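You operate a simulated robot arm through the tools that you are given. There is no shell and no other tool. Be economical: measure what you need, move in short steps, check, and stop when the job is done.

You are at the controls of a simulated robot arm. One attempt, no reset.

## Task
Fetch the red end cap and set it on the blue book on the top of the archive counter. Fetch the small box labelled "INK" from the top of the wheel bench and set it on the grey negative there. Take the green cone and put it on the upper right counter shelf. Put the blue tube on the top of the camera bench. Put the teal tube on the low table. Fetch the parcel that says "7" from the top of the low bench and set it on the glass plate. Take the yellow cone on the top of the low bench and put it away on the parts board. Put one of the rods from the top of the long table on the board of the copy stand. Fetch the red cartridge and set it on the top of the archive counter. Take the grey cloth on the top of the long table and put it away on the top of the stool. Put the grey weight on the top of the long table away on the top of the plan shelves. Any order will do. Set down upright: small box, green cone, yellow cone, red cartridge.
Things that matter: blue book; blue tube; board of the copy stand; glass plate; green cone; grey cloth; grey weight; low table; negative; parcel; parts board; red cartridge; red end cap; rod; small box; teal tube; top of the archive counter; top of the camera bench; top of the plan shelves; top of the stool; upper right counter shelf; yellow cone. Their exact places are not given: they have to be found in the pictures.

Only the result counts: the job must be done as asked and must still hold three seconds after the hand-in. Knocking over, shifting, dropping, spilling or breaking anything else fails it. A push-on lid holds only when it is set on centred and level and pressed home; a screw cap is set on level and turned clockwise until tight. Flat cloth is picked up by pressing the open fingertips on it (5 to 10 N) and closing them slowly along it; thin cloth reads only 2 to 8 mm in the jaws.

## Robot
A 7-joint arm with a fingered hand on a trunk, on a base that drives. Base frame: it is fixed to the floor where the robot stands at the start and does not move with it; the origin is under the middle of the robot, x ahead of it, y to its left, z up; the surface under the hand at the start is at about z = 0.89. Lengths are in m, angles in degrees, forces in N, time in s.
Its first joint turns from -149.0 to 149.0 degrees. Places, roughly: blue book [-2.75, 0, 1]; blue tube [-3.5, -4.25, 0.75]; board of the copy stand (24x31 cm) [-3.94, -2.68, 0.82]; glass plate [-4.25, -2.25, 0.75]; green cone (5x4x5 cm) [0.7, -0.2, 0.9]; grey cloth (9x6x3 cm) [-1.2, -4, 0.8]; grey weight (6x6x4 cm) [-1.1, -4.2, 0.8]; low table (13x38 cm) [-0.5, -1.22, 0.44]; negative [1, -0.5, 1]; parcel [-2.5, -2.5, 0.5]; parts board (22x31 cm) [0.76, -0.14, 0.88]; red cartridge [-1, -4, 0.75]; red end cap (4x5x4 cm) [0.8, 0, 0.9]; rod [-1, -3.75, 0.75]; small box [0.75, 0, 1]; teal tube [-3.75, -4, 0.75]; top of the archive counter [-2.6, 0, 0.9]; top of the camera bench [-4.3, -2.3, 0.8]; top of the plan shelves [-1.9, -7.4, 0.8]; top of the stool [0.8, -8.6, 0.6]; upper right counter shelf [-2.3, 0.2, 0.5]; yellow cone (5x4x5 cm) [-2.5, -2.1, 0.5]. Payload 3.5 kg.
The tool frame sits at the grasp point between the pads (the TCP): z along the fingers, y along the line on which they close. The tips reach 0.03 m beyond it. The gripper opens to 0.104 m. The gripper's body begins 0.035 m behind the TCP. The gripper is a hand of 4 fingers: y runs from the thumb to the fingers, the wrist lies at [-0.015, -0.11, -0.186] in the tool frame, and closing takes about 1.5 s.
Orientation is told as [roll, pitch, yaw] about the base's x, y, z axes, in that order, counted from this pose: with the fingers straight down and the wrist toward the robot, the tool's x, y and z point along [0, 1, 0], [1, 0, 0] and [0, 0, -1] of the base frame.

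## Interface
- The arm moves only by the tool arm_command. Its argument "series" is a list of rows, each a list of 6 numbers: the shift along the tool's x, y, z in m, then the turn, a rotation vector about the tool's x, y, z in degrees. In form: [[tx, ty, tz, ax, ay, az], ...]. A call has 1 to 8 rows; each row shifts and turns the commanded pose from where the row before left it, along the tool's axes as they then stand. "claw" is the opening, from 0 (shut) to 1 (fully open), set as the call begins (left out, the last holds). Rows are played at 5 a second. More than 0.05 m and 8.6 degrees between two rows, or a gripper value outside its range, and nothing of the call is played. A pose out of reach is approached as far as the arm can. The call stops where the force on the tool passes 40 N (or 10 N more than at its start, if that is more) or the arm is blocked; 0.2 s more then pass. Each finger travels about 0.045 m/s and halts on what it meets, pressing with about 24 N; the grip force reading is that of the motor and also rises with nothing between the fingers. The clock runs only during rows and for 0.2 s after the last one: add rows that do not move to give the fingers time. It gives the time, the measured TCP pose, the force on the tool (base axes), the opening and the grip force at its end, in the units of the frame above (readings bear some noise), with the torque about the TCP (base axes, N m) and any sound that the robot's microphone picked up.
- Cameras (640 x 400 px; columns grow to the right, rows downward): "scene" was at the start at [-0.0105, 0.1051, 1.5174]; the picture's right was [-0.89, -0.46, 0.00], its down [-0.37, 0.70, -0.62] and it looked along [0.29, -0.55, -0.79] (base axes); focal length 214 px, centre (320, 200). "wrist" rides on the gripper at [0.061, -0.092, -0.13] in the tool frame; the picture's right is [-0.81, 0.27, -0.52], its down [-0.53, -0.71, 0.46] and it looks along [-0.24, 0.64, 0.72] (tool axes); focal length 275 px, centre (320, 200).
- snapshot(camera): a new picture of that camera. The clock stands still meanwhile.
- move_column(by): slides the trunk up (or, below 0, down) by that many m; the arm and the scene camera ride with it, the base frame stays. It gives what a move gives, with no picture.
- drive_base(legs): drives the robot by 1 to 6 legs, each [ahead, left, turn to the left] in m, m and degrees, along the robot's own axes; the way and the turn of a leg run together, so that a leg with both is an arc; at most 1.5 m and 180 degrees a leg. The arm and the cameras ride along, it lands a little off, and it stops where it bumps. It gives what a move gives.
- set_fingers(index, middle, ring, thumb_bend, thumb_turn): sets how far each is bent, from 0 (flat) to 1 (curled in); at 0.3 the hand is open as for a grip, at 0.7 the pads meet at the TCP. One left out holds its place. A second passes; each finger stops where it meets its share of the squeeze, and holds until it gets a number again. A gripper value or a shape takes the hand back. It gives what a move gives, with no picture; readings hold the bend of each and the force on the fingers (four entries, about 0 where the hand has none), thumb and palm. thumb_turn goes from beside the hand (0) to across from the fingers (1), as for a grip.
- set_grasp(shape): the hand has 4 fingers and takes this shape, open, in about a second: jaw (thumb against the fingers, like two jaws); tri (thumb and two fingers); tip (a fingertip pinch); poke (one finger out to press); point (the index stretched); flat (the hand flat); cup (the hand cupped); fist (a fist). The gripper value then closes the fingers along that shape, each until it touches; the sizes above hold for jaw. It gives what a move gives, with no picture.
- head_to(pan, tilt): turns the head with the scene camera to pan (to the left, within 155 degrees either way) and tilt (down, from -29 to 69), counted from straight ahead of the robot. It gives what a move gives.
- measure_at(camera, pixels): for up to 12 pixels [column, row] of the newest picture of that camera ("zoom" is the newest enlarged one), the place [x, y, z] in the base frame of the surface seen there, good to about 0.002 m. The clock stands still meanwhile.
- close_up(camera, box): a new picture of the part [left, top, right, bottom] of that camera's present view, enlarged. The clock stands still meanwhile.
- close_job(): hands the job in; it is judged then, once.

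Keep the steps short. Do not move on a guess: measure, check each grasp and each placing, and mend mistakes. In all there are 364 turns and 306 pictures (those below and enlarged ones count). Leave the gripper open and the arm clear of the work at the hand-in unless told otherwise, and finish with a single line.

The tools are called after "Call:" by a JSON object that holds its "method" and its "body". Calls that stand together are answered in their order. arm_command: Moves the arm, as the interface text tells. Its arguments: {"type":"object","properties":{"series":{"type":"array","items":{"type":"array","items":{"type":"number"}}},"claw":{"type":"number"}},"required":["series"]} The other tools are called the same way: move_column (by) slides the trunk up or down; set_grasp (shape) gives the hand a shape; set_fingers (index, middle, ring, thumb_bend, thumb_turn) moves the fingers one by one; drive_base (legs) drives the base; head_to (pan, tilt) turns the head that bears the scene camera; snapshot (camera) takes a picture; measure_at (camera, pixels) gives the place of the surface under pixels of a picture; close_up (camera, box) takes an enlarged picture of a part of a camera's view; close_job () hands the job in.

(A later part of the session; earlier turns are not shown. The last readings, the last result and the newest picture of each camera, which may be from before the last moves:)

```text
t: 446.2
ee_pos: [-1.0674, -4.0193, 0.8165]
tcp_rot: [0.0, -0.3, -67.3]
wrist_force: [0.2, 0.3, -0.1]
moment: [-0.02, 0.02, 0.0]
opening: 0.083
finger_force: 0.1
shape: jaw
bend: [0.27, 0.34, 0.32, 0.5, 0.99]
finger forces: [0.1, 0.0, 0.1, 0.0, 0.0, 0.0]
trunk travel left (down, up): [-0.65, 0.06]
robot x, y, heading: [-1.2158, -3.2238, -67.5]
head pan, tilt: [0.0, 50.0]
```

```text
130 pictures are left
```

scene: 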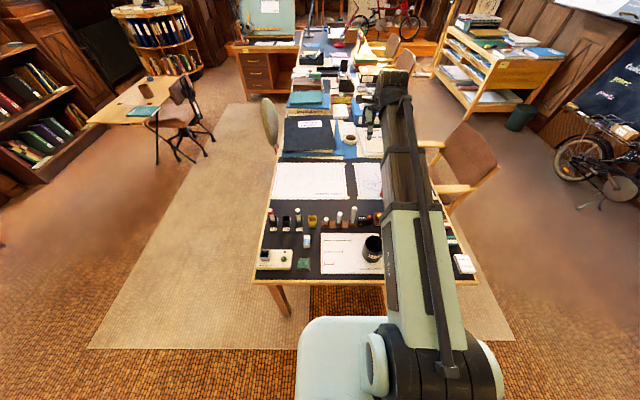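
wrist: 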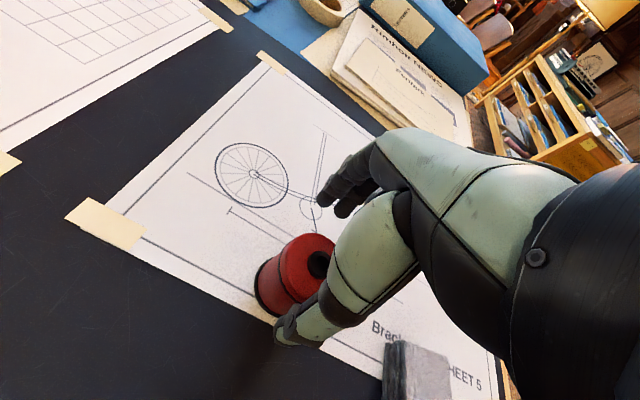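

Call:
{"method": "arm_command", "body": {"series": [[-0.004, 0, 0.02, 0, 0, 0], [0, 0, 0.021, 0, 0, 0], [0, 0, 0, 0, 0, 0]]}}

Call:
{"method": "arm_command", "body": {"series": [[0, 0, 0, 0, 0, 0], [0, 0, 0, 0, 0, 0], [0, 0, 0, 0, 0, 0], [0, 0, 0, 0, 0, 0], [0, 0, 0, 0, 0, 0], [0, 0, 0, 0, 0, 0], [0, 0, 0, 0, 0, 0]], "claw": 0}}

Call:
{"method": "arm_command", "body": {"series": [[0, 0, -0.02, 0, 0, 0], [0, 0, -0.045, 0, 0, 0], [0, 0, -0.045, 0, 0, 0], [0, 0, -0.045, 0, 0, 0], [0, 0, -0.045, 0, 0, 0], [0, 0, -0.045, 0, 0, 0], [0, 0, -0.045, 0, 0, 0]]}}

Call:
{"method": "snapshot", "body": {"camera": "wrist"}}

```text
t: 447.0
ee_pos: [-1.0725, -4.0203, 0.775]
tcp_rot: [0.1, -0.3, -67.2]
wrist_force: [-0.6, -0.2, -0.7]
moment: [-0.01, -0.02, 0.01]
opening: 0.0827
finger_force: 0.0
shape: jaw
bend: [0.27, 0.34, 0.32, 0.5, 0.99]
finger forces: [0.0, 0.0, 0.0, 0.1, 0.0, 0.0]
trunk travel left (down, up): [-0.65, 0.06]
robot x, y, heading: [-1.2154, -3.2253, -67.5]
head pan, tilt: [0.0, 50.0]
```

```text
t: 448.6
ee_pos: [-1.0727, -4.0209, 0.7752]
tcp_rot: [0.0, -0.3, -67.3]
wrist_force: [-0.3, 0.3, -0.3]
moment: [-0.03, 0.02, -0.03]
opening: 0.038
finger_force: 24.2
shape: jaw
bend: [0.74, 0.51, 0.54, 0.74, 1.0]
finger forces: [12.8, 7.6, 0.0, 0.1, 20.8, 0.1]
trunk travel left (down, up): [-0.65, 0.06]
robot x, y, heading: [-1.2172, -3.2276, -67.3]
head pan, tilt: [0.0, 50.0]
```

```text
t: 450.2
ee_pos: [-1.0756, -4.016, 1.067]
tcp_rot: [0.1, -0.3, -67.3]
wrist_force: [0.7, 0.6, -0.4]
moment: [0.03, 0.03, 0.02]
opening: 0.0381
finger_force: 24.3
shape: jaw
bend: [0.74, 0.51, 0.54, 0.74, 1.0]
finger forces: [12.9, 7.8, 0.1, 0.0, 20.7, 0.0]
trunk travel left (down, up): [-0.65, 0.06]
robot x, y, heading: [-1.2173, -3.2272, -67.4]
head pan, tilt: [0.0, 50.0]
```

```text
129 pictures are left
```

wrist: 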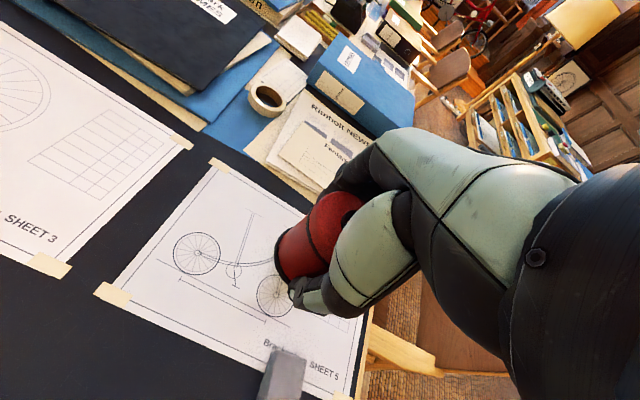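

Cartridge held. I retract and back away toward the counter.

Call:
{"method": "arm_command", "body": {"series": [[0, -0.045, 0, 0, 0, 0], [0, -0.045, 0, 0, 0, 0], [0, -0.045, 0, 0, 0, 0], [0, -0.04, -0.02, 0, 0, 0], [0.03, 0, -0.03, 0, 0, 0]]}}

Call:
{"method": "drive_base", "body": {"legs": [[-1.2, 0, 0], [-0.8, 0, 0], [0, 0, 179.8], [0, -0.45, 0], [0.55, 0, 0]]}}

Call:
{"method": "snapshot", "body": {"camera": "scene"}}

Call:
{"method": "snapshot", "body": {"camera": "wrist"}}

```text
t: 451.4
ee_pos: [-1.1147, -3.8436, 1.1153]
tcp_rot: [0.1, -0.3, -67.3]
wrist_force: [0.5, 0.2, -0.1]
moment: [-0.04, 0.04, -0.02]
opening: 0.0382
finger_force: 23.9
shape: jaw
bend: [0.74, 0.51, 0.54, 0.74, 1.0]
finger forces: [13.0, 7.8, 0.0, 0.0, 20.7, 0.1]
trunk travel left (down, up): [-0.65, 0.06]
robot x, y, heading: [-1.2186, -3.2285, -67.6]
head pan, tilt: [0.0, 50.0]
```

```text
t: 474.2
ee_pos: [-2.065, -0.0594, 1.1147]
tcp_rot: [0.1, -0.4, 119.9]
wrist_force: [-0.1, -0.8, -0.9]
moment: [-0.03, 0.0, 0.05]
opening: 0.0373
finger_force: 23.8
shape: jaw
bend: [0.74, 0.51, 0.54, 0.74, 1.0]
finger forces: [12.6, 7.7, 0.1, 0.1, 20.2, 0.1]
trunk travel left (down, up): [-0.65, 0.06]
robot x, y, heading: [-1.8885, -0.6586, 119.6]
head pan, tilt: [0.0, 50.0]
```

```text
128 pictures are left
```

scene: 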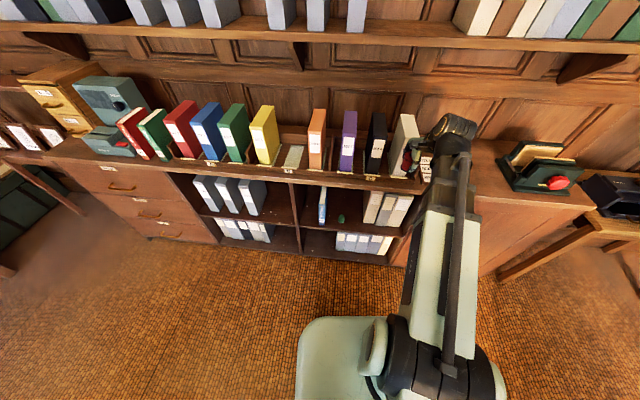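

```text
127 pictures are left
```

wrist: 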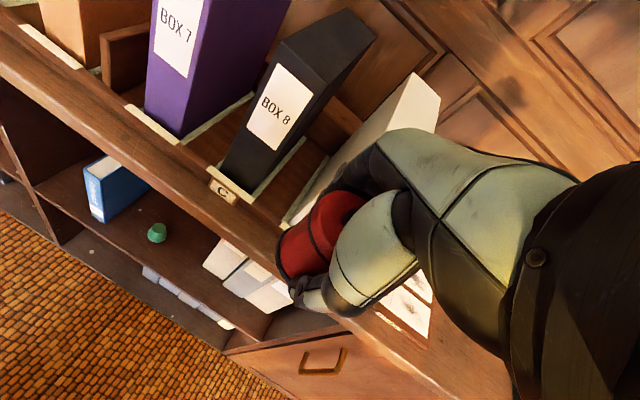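

Call:
{"method": "drive_base", "body": {"legs": [[0, -0.3, -7.3]]}}

Call:
{"method": "snapshot", "body": {"camera": "scene"}}

Call:
{"method": "snapshot", "body": {"camera": "wrist"}}

```text
t: 476.2
ee_pos: [-1.7199, 0.09, 1.1151]
tcp_rot: [0.2, -0.3, 112.8]
wrist_force: [0.7, 0.0, -0.1]
moment: [0.0, -0.01, -0.02]
opening: 0.0371
finger_force: 23.6
shape: jaw
bend: [0.74, 0.51, 0.54, 0.74, 1.0]
finger forces: [12.6, 7.7, 0.1, 0.0, 20.1, 0.0]
trunk travel left (down, up): [-0.65, 0.06]
robot x, y, heading: [-1.6234, -0.5254, 112.7]
head pan, tilt: [0.0, 50.0]
```

```text
126 pictures are left
```

scene: 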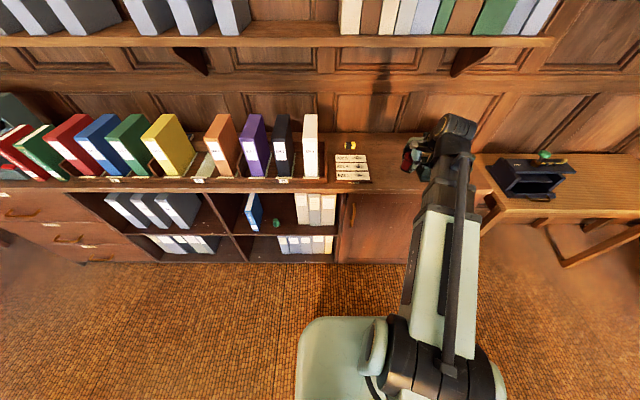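

```text
125 pictures are left
```

wrist: 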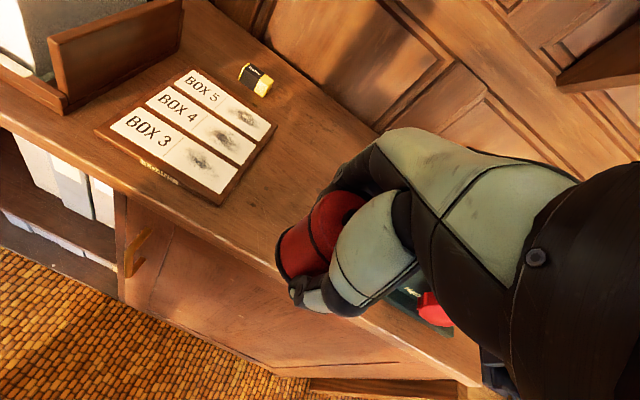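

Call:
{"method": "measure_at", "body": {"camera": "wrist", "pixels": [[270, 190], [300, 150], [320, 170], [277, 127], [225, 205], [262, 90], [275, 240], [430, 310], [400, 290]]}}

```text
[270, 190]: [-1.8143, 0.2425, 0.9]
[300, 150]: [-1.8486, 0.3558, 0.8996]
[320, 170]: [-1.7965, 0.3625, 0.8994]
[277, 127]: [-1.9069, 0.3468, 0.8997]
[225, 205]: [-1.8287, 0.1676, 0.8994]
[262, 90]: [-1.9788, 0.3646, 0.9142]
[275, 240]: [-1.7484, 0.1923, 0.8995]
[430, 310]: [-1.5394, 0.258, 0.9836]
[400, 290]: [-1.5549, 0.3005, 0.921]
```

Call:
{"method": "arm_command", "body": {"series": [[-0.0117, 0.0405, 0, 0, 0, 0], [-0.0117, 0.0405, 0, 0, 0, 0], [-0.0117, 0.0405, 0, 0, 0, 0], [-0.0117, 0.0405, 0, 0, 0, 0], [-0.0117, 0.0405, 0, 0, 0, 0], [0, 0, 0.045, 0, 0, 0], [0, 0, 0.045, 0, 0, 0], [0, 0, 0.045, 0, 0, 0]]}}

Call:
{"method": "snapshot", "body": {"camera": "wrist"}}

```text
t: 478.0
ee_pos: [-1.7447, 0.3024, 0.9804]
tcp_rot: [0.1, -0.2, 112.8]
wrist_force: [0.2, -0.4, -0.1]
moment: [-0.01, 0.03, -0.05]
opening: 0.0374
finger_force: 24.2
shape: jaw
bend: [0.74, 0.51, 0.54, 0.74, 1.0]
finger forces: [12.7, 7.8, 0.1, 0.1, 20.1, 0.0]
trunk travel left (down, up): [-0.65, 0.06]
robot x, y, heading: [-1.6205, -0.5292, 112.7]
head pan, tilt: [0.0, 50.0]
```

```text
124 pictures are left
```

wrist: 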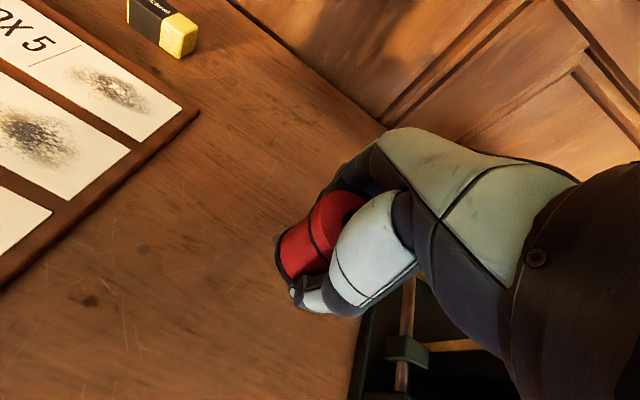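

Call:
{"method": "measure_at", "body": {"camera": "wrist", "pixels": [[350, 390], [362, 330], [390, 350], [380, 395]]}}

Call:
{"method": "arm_command", "body": {"series": [[0.025, 0, 0, 0, 0, 0], [0, 0, 0.03, 0, 0, 0], [0, 0, 0.009, 0, 0, 0], [0, 0, 0.003, 0, 0, 0]]}}

```text
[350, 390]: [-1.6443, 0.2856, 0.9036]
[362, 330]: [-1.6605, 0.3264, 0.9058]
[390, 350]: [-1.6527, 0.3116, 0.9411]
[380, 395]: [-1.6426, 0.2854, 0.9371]
```

```text
t: 479.0
ee_pos: [-1.7679, 0.2901, 0.9385]
tcp_rot: [0.1, -0.3, 112.9]
wrist_force: [-0.5, -0.3, -1.0]
moment: [0.03, -0.02, 0.02]
opening: 0.0372
finger_force: 23.6
shape: jaw
bend: [0.74, 0.51, 0.54, 0.74, 1.0]
finger forces: [12.6, 7.8, 0.1, 0.0, 20.1, 0.0]
trunk travel left (down, up): [-0.65, 0.06]
robot x, y, heading: [-1.6164, -0.5236, 112.5]
head pan, tilt: [0.0, 50.0]
```

Call:
{"method": "arm_command", "body": {"series": [[0, 0, 0.002, 0, 0, 0], [0, 0, 0.002, 0, 0, 0], [0, 0, 0.001, 0, 0, 0]]}}

```text
t: 479.8
ee_pos: [-1.7689, 0.2893, 0.9343]
tcp_rot: [0.1, -0.3, 112.8]
wrist_force: [1.3, 0.5, 3.9]
moment: [0.15, 0.01, -0.02]
opening: 0.0376
finger_force: 24.2
shape: jaw
bend: [0.74, 0.51, 0.54, 0.74, 1.0]
finger forces: [12.5, 8.0, 0.0, 0.0, 20.4, 0.0]
trunk travel left (down, up): [-0.65, 0.06]
robot x, y, heading: [-1.6191, -0.5284, 112.8]
head pan, tilt: [0.0, 50.0]
```

Call:
{"method": "arm_command", "body": {"series": [[0, 0, 0, 0, 0, 0], [0, 0, 0, 0, 0, 0], [0, 0, 0, 0, 0, 0], [0, 0, 0, 0, 0, 0], [0, 0, 0, 0, 0, 0], [0, 0, 0, 0, 0, 0]], "claw": 0.8}}

Call:
{"method": "arm_command", "body": {"series": [[0, 0, -0.03, 0, 0, 0], [0, 0, -0.045, 0, 0, 0], [0, 0, -0.045, 0, 0, 0], [0, 0, -0.045, 0, 0, 0], [0, -0.045, 0, 0, 0, 0], [0, -0.045, 0, 0, 0, 0], [0, -0.045, 0, 0, 0, 0], [0, -0.045, 0, 0, 0, 0]]}}

Call:
{"method": "snapshot", "body": {"camera": "wrist"}}

```text
t: 481.2
ee_pos: [-1.7695, 0.2905, 0.9331]
tcp_rot: [0.0, -0.2, 112.8]
wrist_force: [-0.3, 0.4, 0.4]
moment: [0.01, -0.01, -0.01]
opening: 0.083
finger_force: 0.0
shape: jaw
bend: [0.27, 0.34, 0.32, 0.5, 0.99]
finger forces: [0.0, 0.0, 0.0, 0.0, 0.1, 0.0]
trunk travel left (down, up): [-0.65, 0.06]
robot x, y, heading: [-1.6185, -0.525, 112.8]
head pan, tilt: [0.0, 50.0]
```

```text
t: 483.0
ee_pos: [-1.6989, 0.1238, 1.0986]
tcp_rot: [0.1, -0.2, 112.8]
wrist_force: [-0.2, 0.0, 0.1]
moment: [-0.04, 0.02, 0.01]
opening: 0.0829
finger_force: 0.1
shape: jaw
bend: [0.27, 0.34, 0.32, 0.5, 0.99]
finger forces: [0.0, 0.0, 0.0, 0.1, 0.0, 0.1]
trunk travel left (down, up): [-0.65, 0.06]
robot x, y, heading: [-1.6134, -0.5248, 112.8]
head pan, tilt: [0.0, 50.0]
```

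```text
123 pictures are left
```

wrist: 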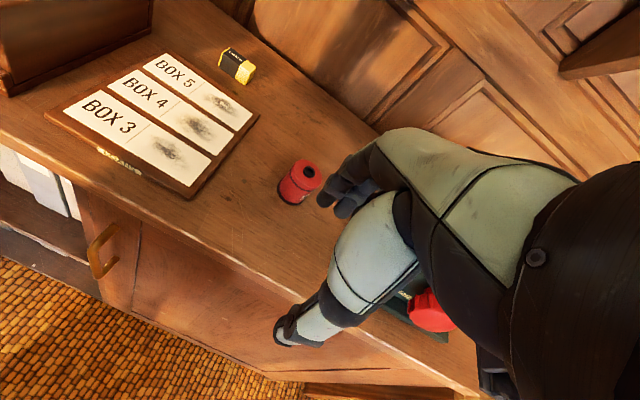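

Cartridge upright on the counter. Back to the long table for a rod.

Call:
{"method": "drive_base", "body": {"legs": [[-0.55, 0, 0], [0, 0, 179.5], [0, -0.64, 0], [1.2, 0, 0]]}}

Call:
{"method": "snapshot", "body": {"camera": "scene"}}

```text
t: 502.3
ee_pos: [-1.4657, -3.0171, 1.099]
tcp_rot: [0.1, -0.2, -67.2]
wrist_force: [0.0, 0.0, -0.1]
moment: [0.0, 0.03, -0.01]
opening: 0.0831
finger_force: 0.0
shape: jaw
bend: [0.27, 0.34, 0.32, 0.5, 0.99]
finger forces: [0.0, 0.0, 0.1, 0.0, 0.0, 0.1]
trunk travel left (down, up): [-0.65, 0.06]
robot x, y, heading: [-1.549, -2.3664, -67.5]
head pan, tilt: [0.0, 50.0]
```

```text
122 pictures are left
```

scene: 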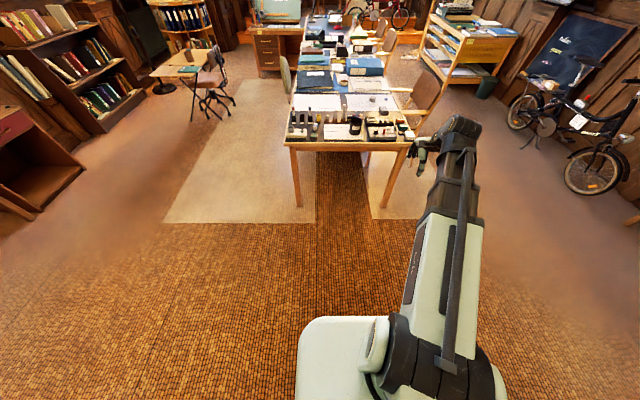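

Call:
{"method": "drive_base", "body": {"legs": [[0.82, 0, 0]]}}

Call:
{"method": "arm_command", "body": {"series": [[0.045, -0.01, 0, 0, 0, 0], [0.045, -0.01, 0, 0, 0, 0], [0.045, 0, 0, 0, 0, 0], [0.045, 0, 0, 0, 0, 0]]}}

Call:
{"method": "snapshot", "body": {"camera": "wrist"}}

Call:
{"method": "snapshot", "body": {"camera": "scene"}}

```text
t: 506.6
ee_pos: [-1.1629, -3.7662, 1.0984]
tcp_rot: [0.1, -0.3, -67.5]
wrist_force: [1.1, -0.2, 0.2]
moment: [-0.03, -0.03, 0.02]
opening: 0.083
finger_force: 0.1
shape: jaw
bend: [0.27, 0.34, 0.32, 0.5, 0.99]
finger forces: [0.0, 0.0, 0.0, 0.0, 0.1, 0.0]
trunk travel left (down, up): [-0.65, 0.06]
robot x, y, heading: [-1.2422, -3.1097, -67.8]
head pan, tilt: [0.0, 50.0]
```

```text
t: 507.6
ee_pos: [-1.0048, -3.6792, 1.0982]
tcp_rot: [0.2, -0.3, -67.6]
wrist_force: [0.1, -0.1, 0.2]
moment: [-0.03, -0.02, 0.0]
opening: 0.0831
finger_force: 0.0
shape: jaw
bend: [0.27, 0.34, 0.32, 0.5, 0.99]
finger forces: [0.0, 0.0, 0.1, 0.0, 0.0, 0.0]
trunk travel left (down, up): [-0.65, 0.06]
robot x, y, heading: [-1.2411, -3.1089, -68.2]
head pan, tilt: [0.0, 50.0]
```

```text
121 pictures are left
```

wrist: 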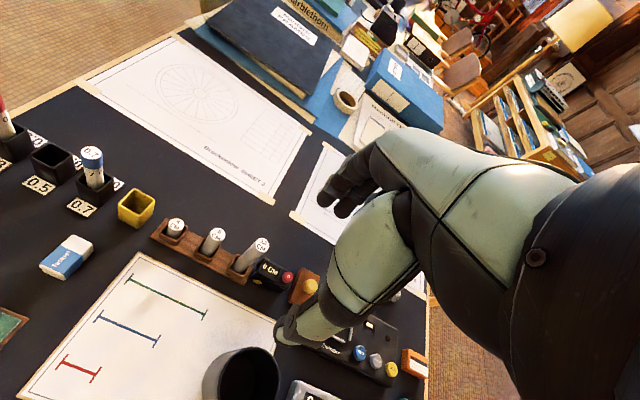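

```text
120 pictures are left
```

scene: 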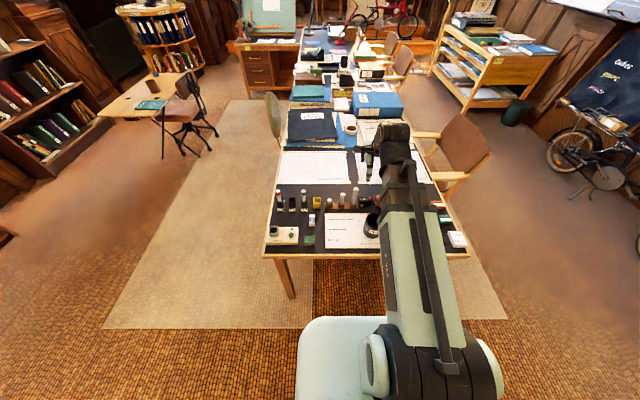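

Call:
{"method": "close_up", "body": {"camera": "wrist", "box": [140, 190, 320, 310]}}

Call:
{"method": "measure_at", "body": {"camera": "zoom", "pixels": [[128, 117], [128, 155], [275, 155], [262, 215], [435, 185], [390, 255], [80, 180], [350, 300], [200, 190], [470, 250], [120, 172], [258, 160]]}}

```text
3.33 times, centred on (230, 250) of wrist
```

zoom: 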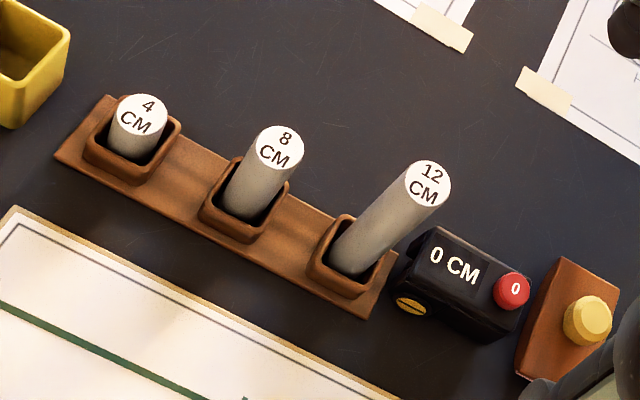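

```text
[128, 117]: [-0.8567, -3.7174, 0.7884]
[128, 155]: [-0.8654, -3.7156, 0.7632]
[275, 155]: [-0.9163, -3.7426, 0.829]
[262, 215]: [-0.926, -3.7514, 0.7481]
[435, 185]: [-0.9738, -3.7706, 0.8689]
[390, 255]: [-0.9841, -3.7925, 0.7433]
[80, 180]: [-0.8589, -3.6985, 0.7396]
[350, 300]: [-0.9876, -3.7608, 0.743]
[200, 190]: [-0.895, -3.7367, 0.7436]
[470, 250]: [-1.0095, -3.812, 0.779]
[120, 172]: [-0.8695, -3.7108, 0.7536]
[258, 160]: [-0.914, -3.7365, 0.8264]
```

The 12 cm rod is the easiest to grip. I move above it.

Call:
{"method": "arm_command", "body": {"series": [[-0.002, 0.033, 0, 0, 0, 0], [-0.002, 0.033, 0, 0, 0, 0], [-0.0016, 0.031, 0, 0, 0, 0], [0, 0, 0.045, 0, 0, 0], [0, 0, 0.045, 0, 0, 0]], "claw": 0.7}}

Call:
{"method": "close_up", "body": {"camera": "wrist", "box": [140, 200, 340, 340]}}

```text
t: 508.8
ee_pos: [-0.9717, -3.7716, 1.0093]
tcp_rot: [0.0, -0.2, -67.7]
wrist_force: [-0.3, 0.0, 1.1]
moment: [0.01, 0.03, 0.0]
opening: 0.0733
finger_force: 0.0
shape: jaw
bend: [0.27, 0.37, 0.34, 0.58, 0.99]
finger forces: [0.1, 0.0, 0.0, 0.1, 0.1, 0.0]
trunk travel left (down, up): [-0.65, 0.06]
robot x, y, heading: [-1.2411, -3.1133, -67.7]
head pan, tilt: [0.0, 50.0]
```

```text
2.86 times, centred on (240, 270) of wrist
```

zoom: 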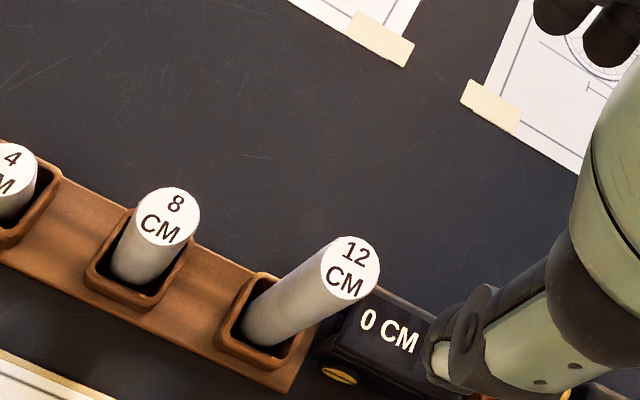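

Call:
{"method": "measure_at", "body": {"camera": "zoom", "pixels": [[350, 267], [325, 268], [375, 267], [350, 241], [350, 293], [167, 215]]}}

```text
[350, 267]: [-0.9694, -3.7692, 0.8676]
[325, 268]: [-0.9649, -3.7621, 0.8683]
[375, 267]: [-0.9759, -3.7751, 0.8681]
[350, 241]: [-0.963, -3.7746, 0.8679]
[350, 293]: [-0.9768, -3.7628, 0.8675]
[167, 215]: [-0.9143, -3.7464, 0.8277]
```

Call:
{"method": "arm_command", "body": {"series": [[0.0027, -0.002, 0.045, 0, 0, 0], [0, 0, 0.045, 0, 0, 0], [0, 0, 0.035, 0, 0, 0], [0, 0, 0.02, 0, 0, 0]]}}

Call:
{"method": "snapshot", "body": {"camera": "wrist"}}

```text
t: 509.8
ee_pos: [-0.9695, -3.7701, 0.8619]
tcp_rot: [0.1, -0.2, -67.7]
wrist_force: [0.6, 1.2, 0.2]
moment: [-0.01, 0.02, -0.02]
opening: 0.0732
finger_force: 0.0
shape: jaw
bend: [0.27, 0.37, 0.34, 0.58, 0.99]
finger forces: [0.0, 0.0, 0.0, 0.1, 0.1, 0.1]
trunk travel left (down, up): [-0.65, 0.06]
robot x, y, heading: [-1.2354, -3.1127, -67.8]
head pan, tilt: [0.0, 50.0]
```

```text
117 pictures are left
```

wrist: 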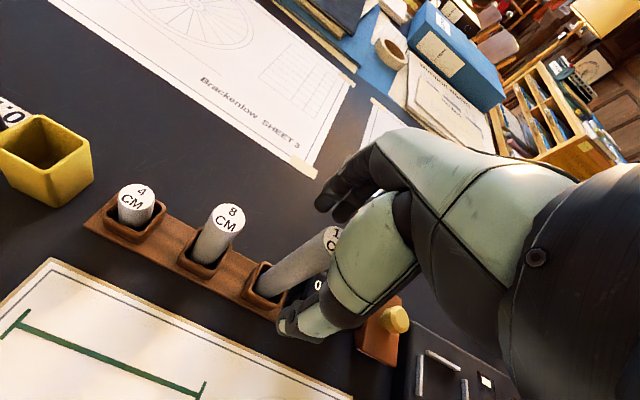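

Call:
{"method": "arm_command", "body": {"series": [[0, 0, 0.02, 0, 0, 0], [0, 0, 0, 0, 0, 0]]}}

Call:
{"method": "arm_command", "body": {"series": [[0, 0, 0, 0, 0, 0], [0, 0, 0, 0, 0, 0], [0, 0, 0, 0, 0, 0], [0, 0, 0, 0, 0, 0], [0, 0, 0, 0, 0, 0], [0, 0, 0, 0, 0, 0], [0, 0, 0, 0, 0, 0]], "claw": 0}}

Call:
{"method": "arm_command", "body": {"series": [[0, 0, -0.02, 0, 0, 0], [0, 0, -0.045, 0, 0, 0], [0, 0, -0.045, 0, 0, 0], [0, 0, -0.045, 0, 0, 0], [0, 0, -0.045, 0, 0, 0], [0, 0, -0.045, 0, 0, 0]]}}

Call:
{"method": "snapshot", "body": {"camera": "wrist"}}

```text
t: 510.4
ee_pos: [-0.9687, -3.77, 0.8453]
tcp_rot: [0.1, -0.3, -67.6]
wrist_force: [0.3, -0.6, -0.8]
moment: [-0.01, -0.03, -0.01]
opening: 0.0733
finger_force: 0.0
shape: jaw
bend: [0.27, 0.37, 0.34, 0.58, 0.99]
finger forces: [0.1, 0.0, 0.1, 0.1, 0.0, 0.0]
trunk travel left (down, up): [-0.65, 0.06]
robot x, y, heading: [-1.2392, -3.1101, -67.6]
head pan, tilt: [0.0, 50.0]
```

```text
t: 512.0
ee_pos: [-0.9696, -3.7696, 0.8443]
tcp_rot: [0.2, -0.3, -67.6]
wrist_force: [-0.2, -0.9, -0.1]
moment: [-0.03, 0.01, 0.0]
opening: 0.0126
finger_force: 23.5
shape: jaw
bend: [0.72, 0.65, 0.7, 0.74, 1.0]
finger forces: [12.3, 7.9, 0.1, 0.1, 20.6, 0.1]
trunk travel left (down, up): [-0.65, 0.06]
robot x, y, heading: [-1.2406, -3.1176, -67.6]
head pan, tilt: [0.0, 50.0]
```

```text
t: 513.4
ee_pos: [-0.9743, -3.7677, 1.0896]
tcp_rot: [0.1, -0.3, -67.5]
wrist_force: [0.8, 0.4, -1.1]
moment: [0.02, -0.02, 0.0]
opening: 0.0126
finger_force: 23.8
shape: jaw
bend: [0.72, 0.65, 0.7, 0.74, 1.0]
finger forces: [12.6, 8.1, 0.0, 0.0, 20.7, 0.0]
trunk travel left (down, up): [-0.65, 0.06]
robot x, y, heading: [-1.2399, -3.1133, -67.8]
head pan, tilt: [0.0, 50.0]
```

```text
116 pictures are left
```

wrist: 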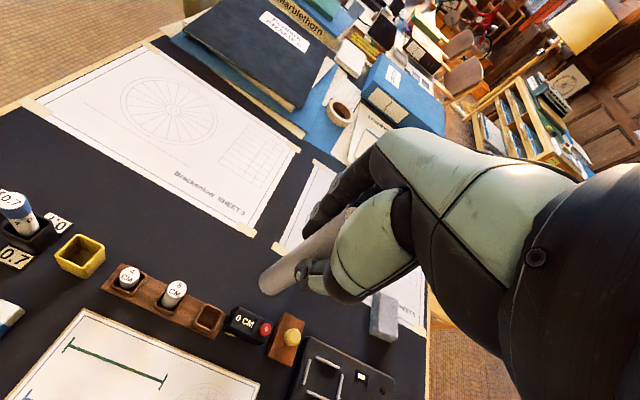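

Call:
{"method": "measure_at", "body": {"camera": "wrist", "pixels": [[272, 280], [265, 275], [280, 288], [315, 245], [300, 255]]}}

Call:
{"method": "close_up", "body": {"camera": "wrist", "box": [240, 180, 380, 310]}}

```text
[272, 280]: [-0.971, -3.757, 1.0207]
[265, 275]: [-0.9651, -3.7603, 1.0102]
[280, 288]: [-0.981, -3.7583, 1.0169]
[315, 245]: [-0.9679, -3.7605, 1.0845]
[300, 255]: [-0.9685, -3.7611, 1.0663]
```

```text
3.08 times, centred on (310, 245) of wrist
```

zoom: 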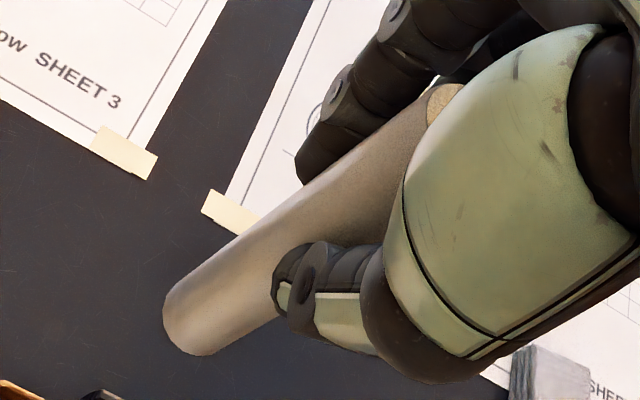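

Rod held, vertical. I drive around to the copy stand.

Call:
{"method": "arm_command", "body": {"series": [[0, -0.04, -0.03, 0, 0, 0], [0, -0.03, -0.03, 0, 0, 0], [0, 0, -0.03, 0, 0, 0]]}}

Call:
{"method": "drive_base", "body": {"legs": [[-0.4, 0, 0], [0, -1.45, 0], [0, 0, -90], [0, -1.05, 0]]}}

Call:
{"method": "head_to", "body": {"pan": 0, "tilt": 35}}

Call:
{"method": "snapshot", "body": {"camera": "scene"}}

Call:
{"method": "snapshot", "body": {"camera": "wrist"}}

```text
t: 514.2
ee_pos: [-0.9964, -3.7019, 1.1798]
tcp_rot: [0.2, -0.1, -67.6]
wrist_force: [0.0, 0.1, -1.7]
moment: [0.03, 0.01, 0.03]
opening: 0.0129
finger_force: 24.2
shape: jaw
bend: [0.72, 0.65, 0.7, 0.75, 1.0]
finger forces: [12.6, 8.2, 0.0, 0.0, 20.7, 0.0]
trunk travel left (down, up): [-0.65, 0.06]
robot x, y, heading: [-1.2382, -3.1127, -67.6]
head pan, tilt: [0.0, 50.0]
```

```text
t: 532.4
ee_pos: [-3.712, -2.5554, 1.1795]
tcp_rot: [0.1, -0.3, -158.3]
wrist_force: [-0.2, 0.3, -1.7]
moment: [0.0, -0.01, 0.01]
opening: 0.0127
finger_force: 24.3
shape: jaw
bend: [0.72, 0.65, 0.7, 0.75, 1.0]
finger forces: [12.9, 8.4, 0.0, 0.0, 20.2, 0.0]
trunk travel left (down, up): [-0.65, 0.06]
robot x, y, heading: [-3.1199, -2.3195, -159.0]
head pan, tilt: [0.0, 50.0]
```

```text
t: 533.2
ee_pos: [-3.7114, -2.5573, 1.18]
tcp_rot: [0.1, -0.4, -158.4]
wrist_force: [-0.1, -0.2, -2.1]
moment: [0.02, 0.0, 0.01]
opening: 0.0124
finger_force: 24.1
shape: jaw
bend: [0.72, 0.65, 0.7, 0.75, 1.0]
finger forces: [13.0, 8.3, 0.1, 0.0, 20.2, 0.0]
trunk travel left (down, up): [-0.65, 0.06]
robot x, y, heading: [-3.1179, -2.3231, -158.5]
head pan, tilt: [0.0, 35.0]
```

```text
114 pictures are left
```

scene: 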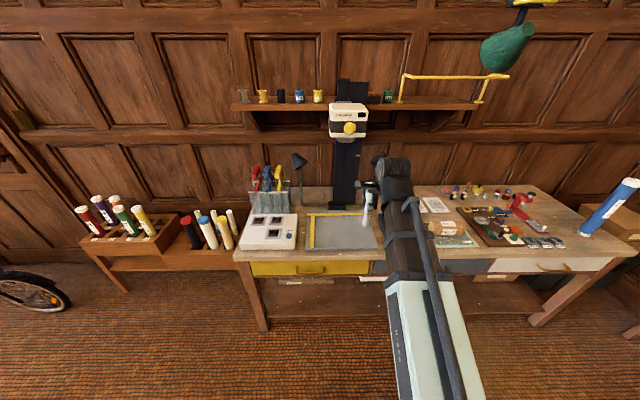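

```text
113 pictures are left
```

wrist: 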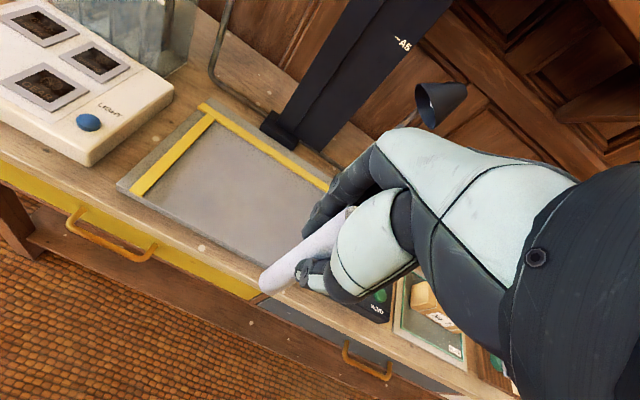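

Call:
{"method": "measure_at", "body": {"camera": "wrist", "pixels": [[125, 185], [208, 108], [240, 255], [200, 200], [245, 195], [260, 230], [200, 170], [435, 115]]}}

Call:
{"method": "measure_at", "body": {"camera": "scene", "pixels": [[348, 137], [345, 140], [335, 115], [299, 160], [376, 160], [310, 215], [375, 247], [312, 248]]}}

```text
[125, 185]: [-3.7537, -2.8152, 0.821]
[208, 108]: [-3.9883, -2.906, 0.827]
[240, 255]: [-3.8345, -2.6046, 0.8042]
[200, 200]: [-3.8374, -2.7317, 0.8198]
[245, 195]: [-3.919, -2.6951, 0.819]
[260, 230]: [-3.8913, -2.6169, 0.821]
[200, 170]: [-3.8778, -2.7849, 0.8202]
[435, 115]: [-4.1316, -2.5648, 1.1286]
```

```text
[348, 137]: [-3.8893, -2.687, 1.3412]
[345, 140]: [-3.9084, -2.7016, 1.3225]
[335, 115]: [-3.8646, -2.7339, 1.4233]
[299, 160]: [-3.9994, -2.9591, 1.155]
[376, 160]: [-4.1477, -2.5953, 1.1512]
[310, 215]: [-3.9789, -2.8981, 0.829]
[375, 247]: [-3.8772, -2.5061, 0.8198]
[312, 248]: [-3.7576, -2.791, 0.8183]
```

Call:
{"method": "move_column", "body": {"by": -0.21}}

Call:
{"method": "arm_command", "body": {"series": [[0.006, 0.045, 0, 0, 0, 0], [0.006, 0.045, 0, 0, 0, 0], [0.006, 0.045, 0, 0, 0, 0], [0.006, 0.045, 0, 0, 0, 0], [0, 0.015, 0.02, 0, 0, 0]]}}

Call:
{"method": "snapshot", "body": {"camera": "wrist"}}

Call:
{"method": "snapshot", "body": {"camera": "scene"}}

```text
t: 535.4
ee_pos: [-3.7102, -2.5572, 0.9702]
tcp_rot: [0.0, -0.3, -158.3]
wrist_force: [0.1, -0.5, -1.1]
moment: [0.0, 0.01, -0.01]
opening: 0.0124
finger_force: 24.4
shape: jaw
bend: [0.72, 0.65, 0.7, 0.75, 1.0]
finger forces: [12.8, 8.4, 0.0, 0.0, 20.2, 0.1]
trunk travel left (down, up): [-0.44, 0.27]
robot x, y, heading: [-3.1184, -2.3213, -158.7]
head pan, tilt: [0.0, 35.0]
```

```text
t: 536.6
ee_pos: [-3.8839, -2.6525, 0.951]
tcp_rot: [0.0, -0.4, -158.4]
wrist_force: [0.2, 0.4, -2.0]
moment: [0.01, -0.01, 0.02]
opening: 0.0126
finger_force: 24.2
shape: jaw
bend: [0.72, 0.65, 0.7, 0.75, 1.0]
finger forces: [13.1, 8.6, 0.0, 0.1, 20.5, 0.0]
trunk travel left (down, up): [-0.44, 0.27]
robot x, y, heading: [-3.1172, -2.321, -158.8]
head pan, tilt: [0.0, 35.0]
```

```text
112 pictures are left
```

wrist: 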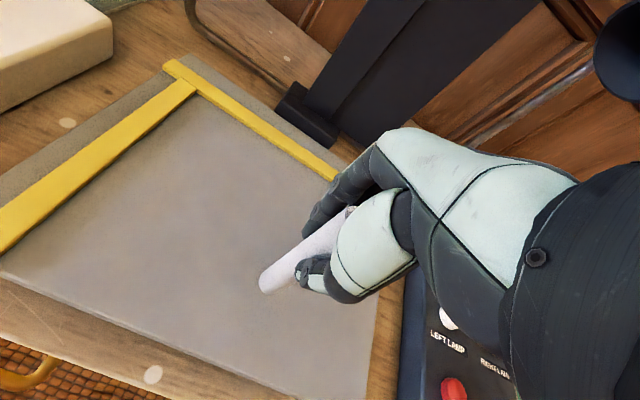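

```text
111 pictures are left
```

scene: 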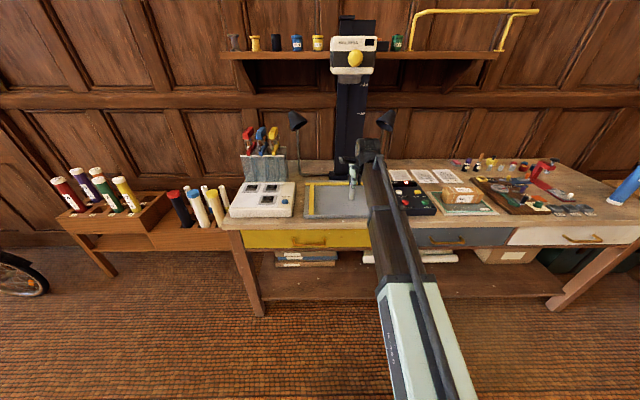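

Call:
{"method": "arm_command", "body": {"series": [[0, 0, 0.02, 0, 0, 0], [0, 0, 0.007, 0, 0, 0], [0, 0, 0.003, 0, 0, 0]]}}

Call:
{"method": "arm_command", "body": {"series": [[0, 0, 0.002, 0, 0, 0], [0, 0, 0.002, 0, 0, 0]]}}

```text
t: 537.4
ee_pos: [-3.8857, -2.651, 0.9208]
tcp_rot: [0.2, -0.4, -158.3]
wrist_force: [-0.8, 0.6, -1.5]
moment: [0.01, 0.0, 0.0]
opening: 0.0125
finger_force: 23.8
shape: jaw
bend: [0.72, 0.65, 0.7, 0.75, 1.0]
finger forces: [13.0, 8.5, 0.0, 0.0, 20.3, 0.0]
trunk travel left (down, up): [-0.44, 0.27]
robot x, y, heading: [-3.1198, -2.3246, -158.5]
head pan, tilt: [0.0, 35.0]
```

```text
t: 538.0
ee_pos: [-3.8847, -2.6496, 0.9158]
tcp_rot: [0.2, -0.4, -158.4]
wrist_force: [-0.1, 0.2, -0.5]
moment: [-0.03, 0.0, 0.0]
opening: 0.0129
finger_force: 24.0
shape: jaw
bend: [0.72, 0.65, 0.7, 0.75, 1.0]
finger forces: [13.1, 8.6, 0.0, 0.0, 20.2, 0.1]
trunk travel left (down, up): [-0.44, 0.27]
robot x, y, heading: [-3.1172, -2.3242, -158.5]
head pan, tilt: [0.0, 35.0]
```

Call:
{"method": "arm_command", "body": {"series": [[0, 0, 0.001, 0, 0, 0], [0, 0, 0.001, 0, 0, 0]]}}

Call:
{"method": "close_up", "body": {"camera": "wrist", "box": [230, 180, 370, 310]}}

```text
t: 538.6
ee_pos: [-3.884, -2.6501, 0.916]
tcp_rot: [0.1, -0.4, -158.5]
wrist_force: [0.0, -0.6, 7.1]
moment: [0.01, 0.0, 0.0]
opening: 0.0134
finger_force: 24.0
shape: jaw
bend: [0.72, 0.65, 0.7, 0.75, 1.0]
finger forces: [13.5, 9.0, 0.0, 0.0, 22.1, 0.0]
trunk travel left (down, up): [-0.44, 0.27]
robot x, y, heading: [-3.1166, -2.3192, -158.7]
head pan, tilt: [0.0, 35.0]
```

```text
3.08 times, centred on (300, 245) of wrist
```

zoom: 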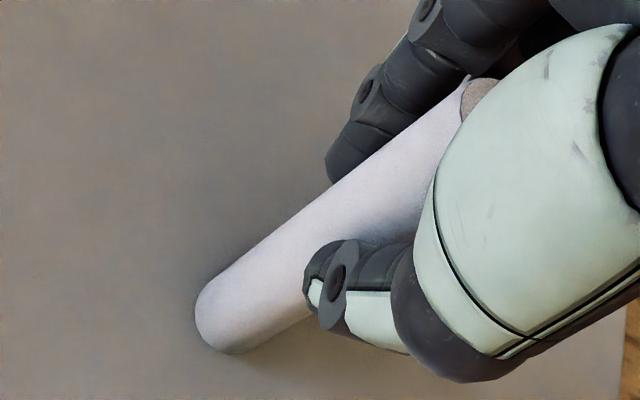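

Seated. I open slowly and lift.

Call:
{"method": "arm_command", "body": {"series": [[0, 0, 0, 0, 0, 0], [0, 0, 0, 0, 0, 0], [0, 0, 0, 0, 0, 0], [0, 0, 0, 0, 0, 0], [0, 0, 0, 0, 0, 0]], "claw": 0.5}}

Call:
{"method": "arm_command", "body": {"series": [[0, 0, -0.01, 0, 0, 0], [0, 0, -0.02, 0, 0, 0], [0, 0, -0.03, 0, 0, 0], [0, 0, -0.02, 0, 0, 0]]}}

Call:
{"method": "snapshot", "body": {"camera": "wrist"}}

```text
t: 539.8
ee_pos: [-3.8839, -2.6506, 0.9137]
tcp_rot: [0.2, -0.3, -158.4]
wrist_force: [0.4, 0.8, 0.3]
moment: [0.01, 0.0, -0.01]
opening: 0.0515
finger_force: 0.1
shape: jaw
bend: [0.74, 0.45, 0.41, 0.7, 1.0]
finger forces: [0.1, 0.1, 0.1, 0.0, 0.0, 0.0]
trunk travel left (down, up): [-0.44, 0.27]
robot x, y, heading: [-3.1195, -2.3231, -158.6]
head pan, tilt: [0.0, 35.0]
```

```text
t: 540.8
ee_pos: [-3.8833, -2.6506, 0.997]
tcp_rot: [0.0, -0.3, -158.4]
wrist_force: [-0.1, -0.1, 0.3]
moment: [0.0, 0.02, 0.0]
opening: 0.0514
finger_force: 0.1
shape: jaw
bend: [0.74, 0.45, 0.41, 0.7, 1.0]
finger forces: [0.0, 0.1, 0.0, 0.0, 0.0, 0.0]
trunk travel left (down, up): [-0.44, 0.27]
robot x, y, heading: [-3.1216, -2.3218, -158.4]
head pan, tilt: [0.0, 35.0]
```

```text
109 pictures are left
```

wrist: 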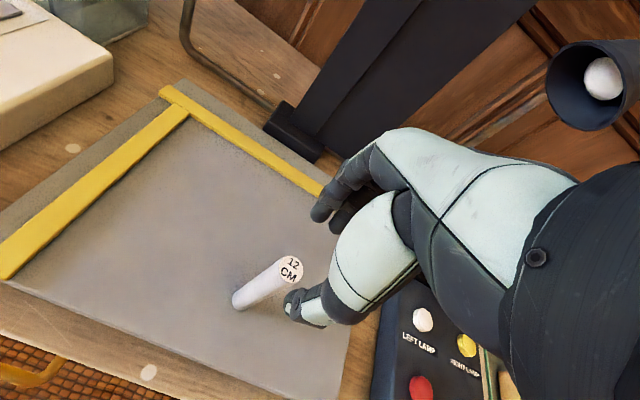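

Call:
{"method": "arm_command", "body": {"series": [[0, 0, -0.035, 0, 0, 0], [0, -0.045, 0, 0, 0, 0], [0, -0.045, 0, 0, 0, 0], [0, -0.045, 0, 0, 0, 0], [0, -0.045, 0, 0, 0, 0], [0, -0.02, 0, 0, 0, 0]]}}

Call:
{"method": "close_up", "body": {"camera": "scene", "box": [290, 120, 450, 240]}}

Call:
{"method": "close_up", "body": {"camera": "scene", "box": [540, 120, 640, 240]}}

```text
t: 542.2
ee_pos: [-3.6968, -2.5773, 1.0283]
tcp_rot: [0.0, -0.3, -158.5]
wrist_force: [-0.2, -0.6, -0.6]
moment: [-0.02, -0.03, 0.01]
opening: 0.0516
finger_force: 0.1
shape: jaw
bend: [0.74, 0.45, 0.41, 0.7, 1.0]
finger forces: [0.0, 0.0, 0.1, 0.0, 0.0, 0.0]
trunk travel left (down, up): [-0.44, 0.27]
robot x, y, heading: [-3.1166, -2.3177, -158.8]
head pan, tilt: [0.0, 35.0]
```

```text
3.33 times, centred on (370, 180) of scene
```

zoom: 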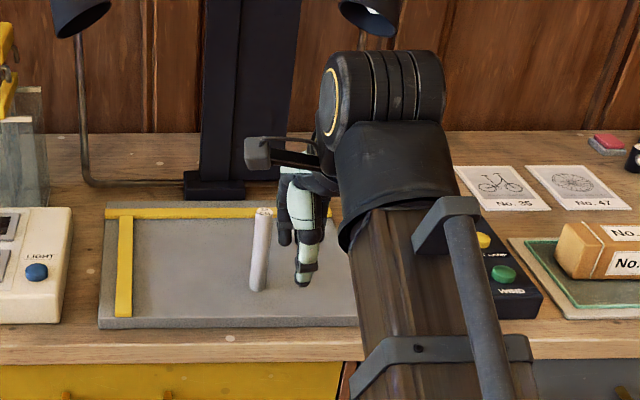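

```text
3.33 times, centred on (590, 180) of scene
```

zoom: 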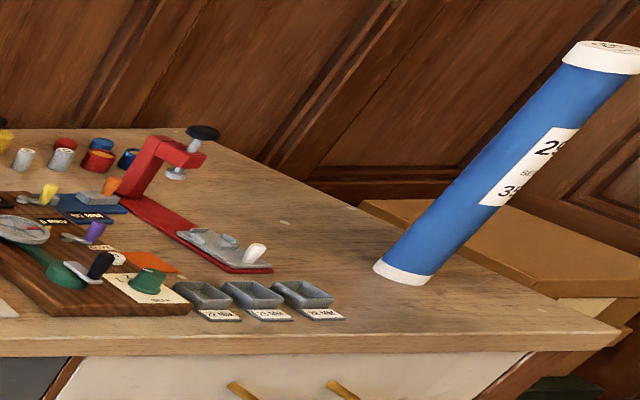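

Rod stands on the board. Back to the long table for the weight.

Call:
{"method": "drive_base", "body": {"legs": [[0, 1.1, 0], [0, 0, 91], [0, 1.35, 0], [0.35, 0, 0]]}}

Call:
{"method": "head_to", "body": {"pan": 0, "tilt": 45}}

Call:
{"method": "snapshot", "body": {"camera": "scene"}}

```text
t: 560.0
ee_pos: [-1.0573, -3.7295, 1.0279]
tcp_rot: [0.1, -0.3, -67.5]
wrist_force: [-0.5, -0.1, 0.6]
moment: [-0.01, 0.0, 0.01]
opening: 0.0518
finger_force: 0.0
shape: jaw
bend: [0.74, 0.45, 0.41, 0.7, 1.0]
finger forces: [0.0, 0.1, 0.0, 0.0, 0.0, 0.0]
trunk travel left (down, up): [-0.44, 0.27]
robot x, y, heading: [-1.3221, -3.1531, -67.6]
head pan, tilt: [0.0, 35.0]
```

```text
t: 560.7
ee_pos: [-1.0561, -3.7291, 1.0279]
tcp_rot: [0.2, -0.3, -67.6]
wrist_force: [0.1, 0.0, -0.4]
moment: [-0.03, 0.01, 0.03]
opening: 0.052
finger_force: 0.0
shape: jaw
bend: [0.74, 0.45, 0.41, 0.7, 1.0]
finger forces: [0.0, 0.0, 0.0, 0.1, 0.0, 0.0]
trunk travel left (down, up): [-0.44, 0.27]
robot x, y, heading: [-1.3219, -3.1523, -67.8]
head pan, tilt: [0.0, 45.0]
```

```text
106 pictures are left
```

scene: 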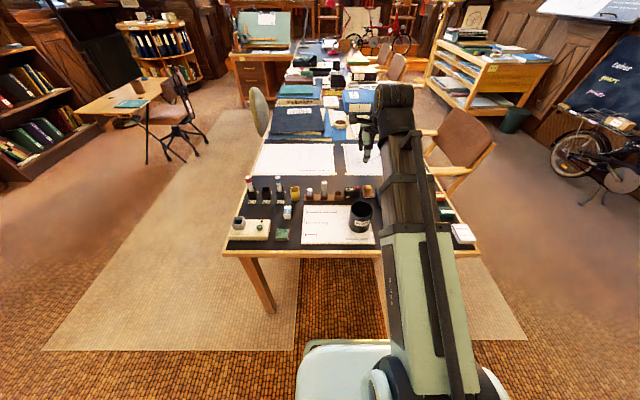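

Call:
{"method": "drive_base", "body": {"legs": [[0.13, 0, 0]]}}

Call:
{"method": "arm_command", "body": {"series": [[-0.03, 0.036, 0, 0, 0, 0], [-0.03, 0.036, 0, 0, 0, 0], [-0.03, 0.036, 0, 0, 0, 0], [-0.03, 0.036, 0, 0, 0, 0], [-0.03, 0.036, 0, 0, 0, 0], [-0.03, 0.036, 0, 0, 0, 0], [-0.02, 0.036, 0, 0, 0, 0]], "claw": 0.9}}

Call:
{"method": "snapshot", "body": {"camera": "wrist"}}

```text
t: 562.0
ee_pos: [-1.0057, -3.8467, 1.0274]
tcp_rot: [0.1, -0.3, -67.4]
wrist_force: [-0.3, -0.7, -1.2]
moment: [-0.03, -0.01, 0.01]
opening: 0.0515
finger_force: 0.0
shape: jaw
bend: [0.74, 0.45, 0.41, 0.7, 1.0]
finger forces: [0.0, 0.0, 0.0, 0.0, 0.1, 0.0]
trunk travel left (down, up): [-0.44, 0.27]
robot x, y, heading: [-1.2701, -3.2724, -67.4]
head pan, tilt: [0.0, 45.0]
```

```text
t: 563.6
ee_pos: [-1.0956, -4.1579, 1.0289]
tcp_rot: [0.1, -0.2, -67.3]
wrist_force: [-0.2, -0.4, -0.8]
moment: [0.05, 0.05, 0.0]
opening: 0.0934
finger_force: 0.0
shape: jaw
bend: [0.29, 0.32, 0.3, 0.35, 0.98]
finger forces: [0.0, 0.0, 0.1, 0.0, 0.1, 0.0]
trunk travel left (down, up): [-0.44, 0.27]
robot x, y, heading: [-1.2768, -3.2734, -67.5]
head pan, tilt: [0.0, 45.0]
```

```text
105 pictures are left
```

wrist: 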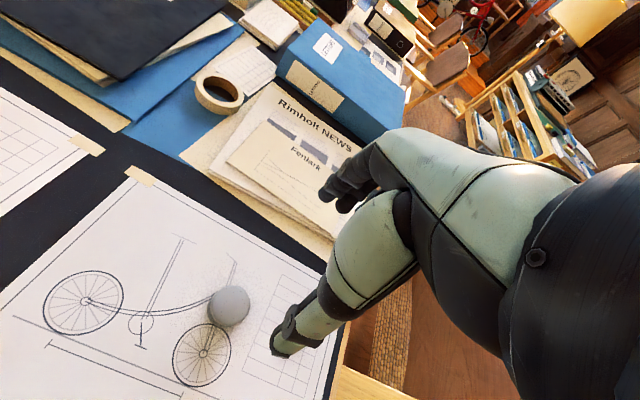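

Call:
{"method": "close_up", "body": {"camera": "wrist", "box": [180, 260, 280, 350]}}

Call:
{"method": "measure_at", "body": {"camera": "zoom", "pixels": [[320, 195], [250, 195], [395, 200], [320, 130], [320, 260], [290, 285], [222, 320], [240, 250]]}}

```text
4.44 times, centred on (230, 305) of wrist
```

zoom: 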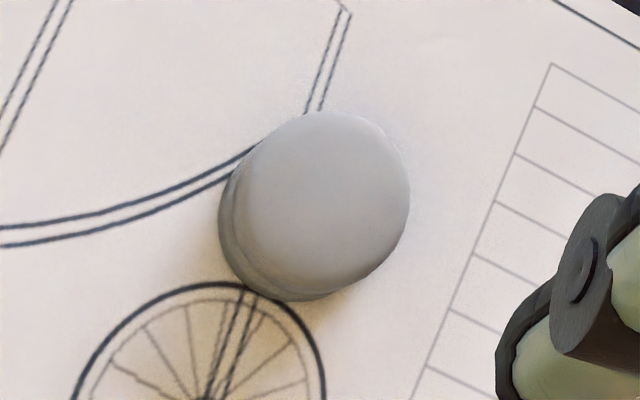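

```text
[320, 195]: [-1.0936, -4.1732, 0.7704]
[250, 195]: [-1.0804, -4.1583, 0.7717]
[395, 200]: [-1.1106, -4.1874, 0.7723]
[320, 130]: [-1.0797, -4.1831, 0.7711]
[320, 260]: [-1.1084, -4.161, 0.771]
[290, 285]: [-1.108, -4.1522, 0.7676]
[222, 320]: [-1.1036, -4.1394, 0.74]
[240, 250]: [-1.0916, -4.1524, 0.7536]
```

Call:
{"method": "arm_command", "body": {"series": [[-0.0046, 0.0139, 0.04, 0, 0, 0], [0, 0, 0.045, 0, 0, 0], [0, 0, 0.045, 0, 0, 0], [0, 0, 0.045, 0, 0, 0], [0, 0, 0.04, 0, 0, 0]], "claw": 1}}

Call:
{"method": "snapshot", "body": {"camera": "wrist"}}

```text
t: 564.8
ee_pos: [-1.0883, -4.1727, 0.8116]
tcp_rot: [0.1, -0.3, -67.3]
wrist_force: [-1.1, 0.2, 0.9]
moment: [-0.02, -0.01, 0.06]
opening: 0.1034
finger_force: 0.0
shape: jaw
bend: [0.3, 0.3, 0.3, 0.3, 0.98]
finger forces: [0.1, 0.0, 0.0, 0.0, 0.0, 0.1]
trunk travel left (down, up): [-0.44, 0.27]
robot x, y, heading: [-1.2747, -3.2702, -67.4]
head pan, tilt: [0.0, 45.0]
```

```text
103 pictures are left
```

wrist: 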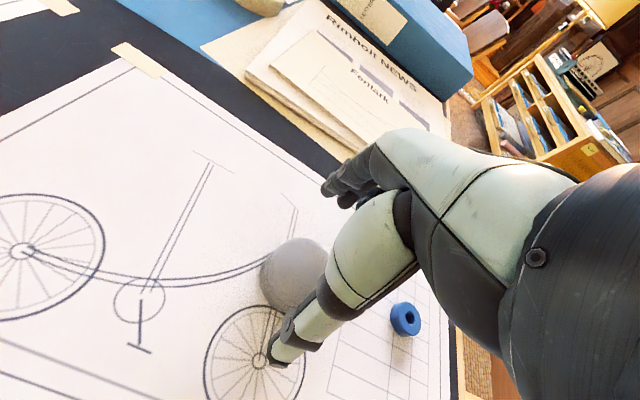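

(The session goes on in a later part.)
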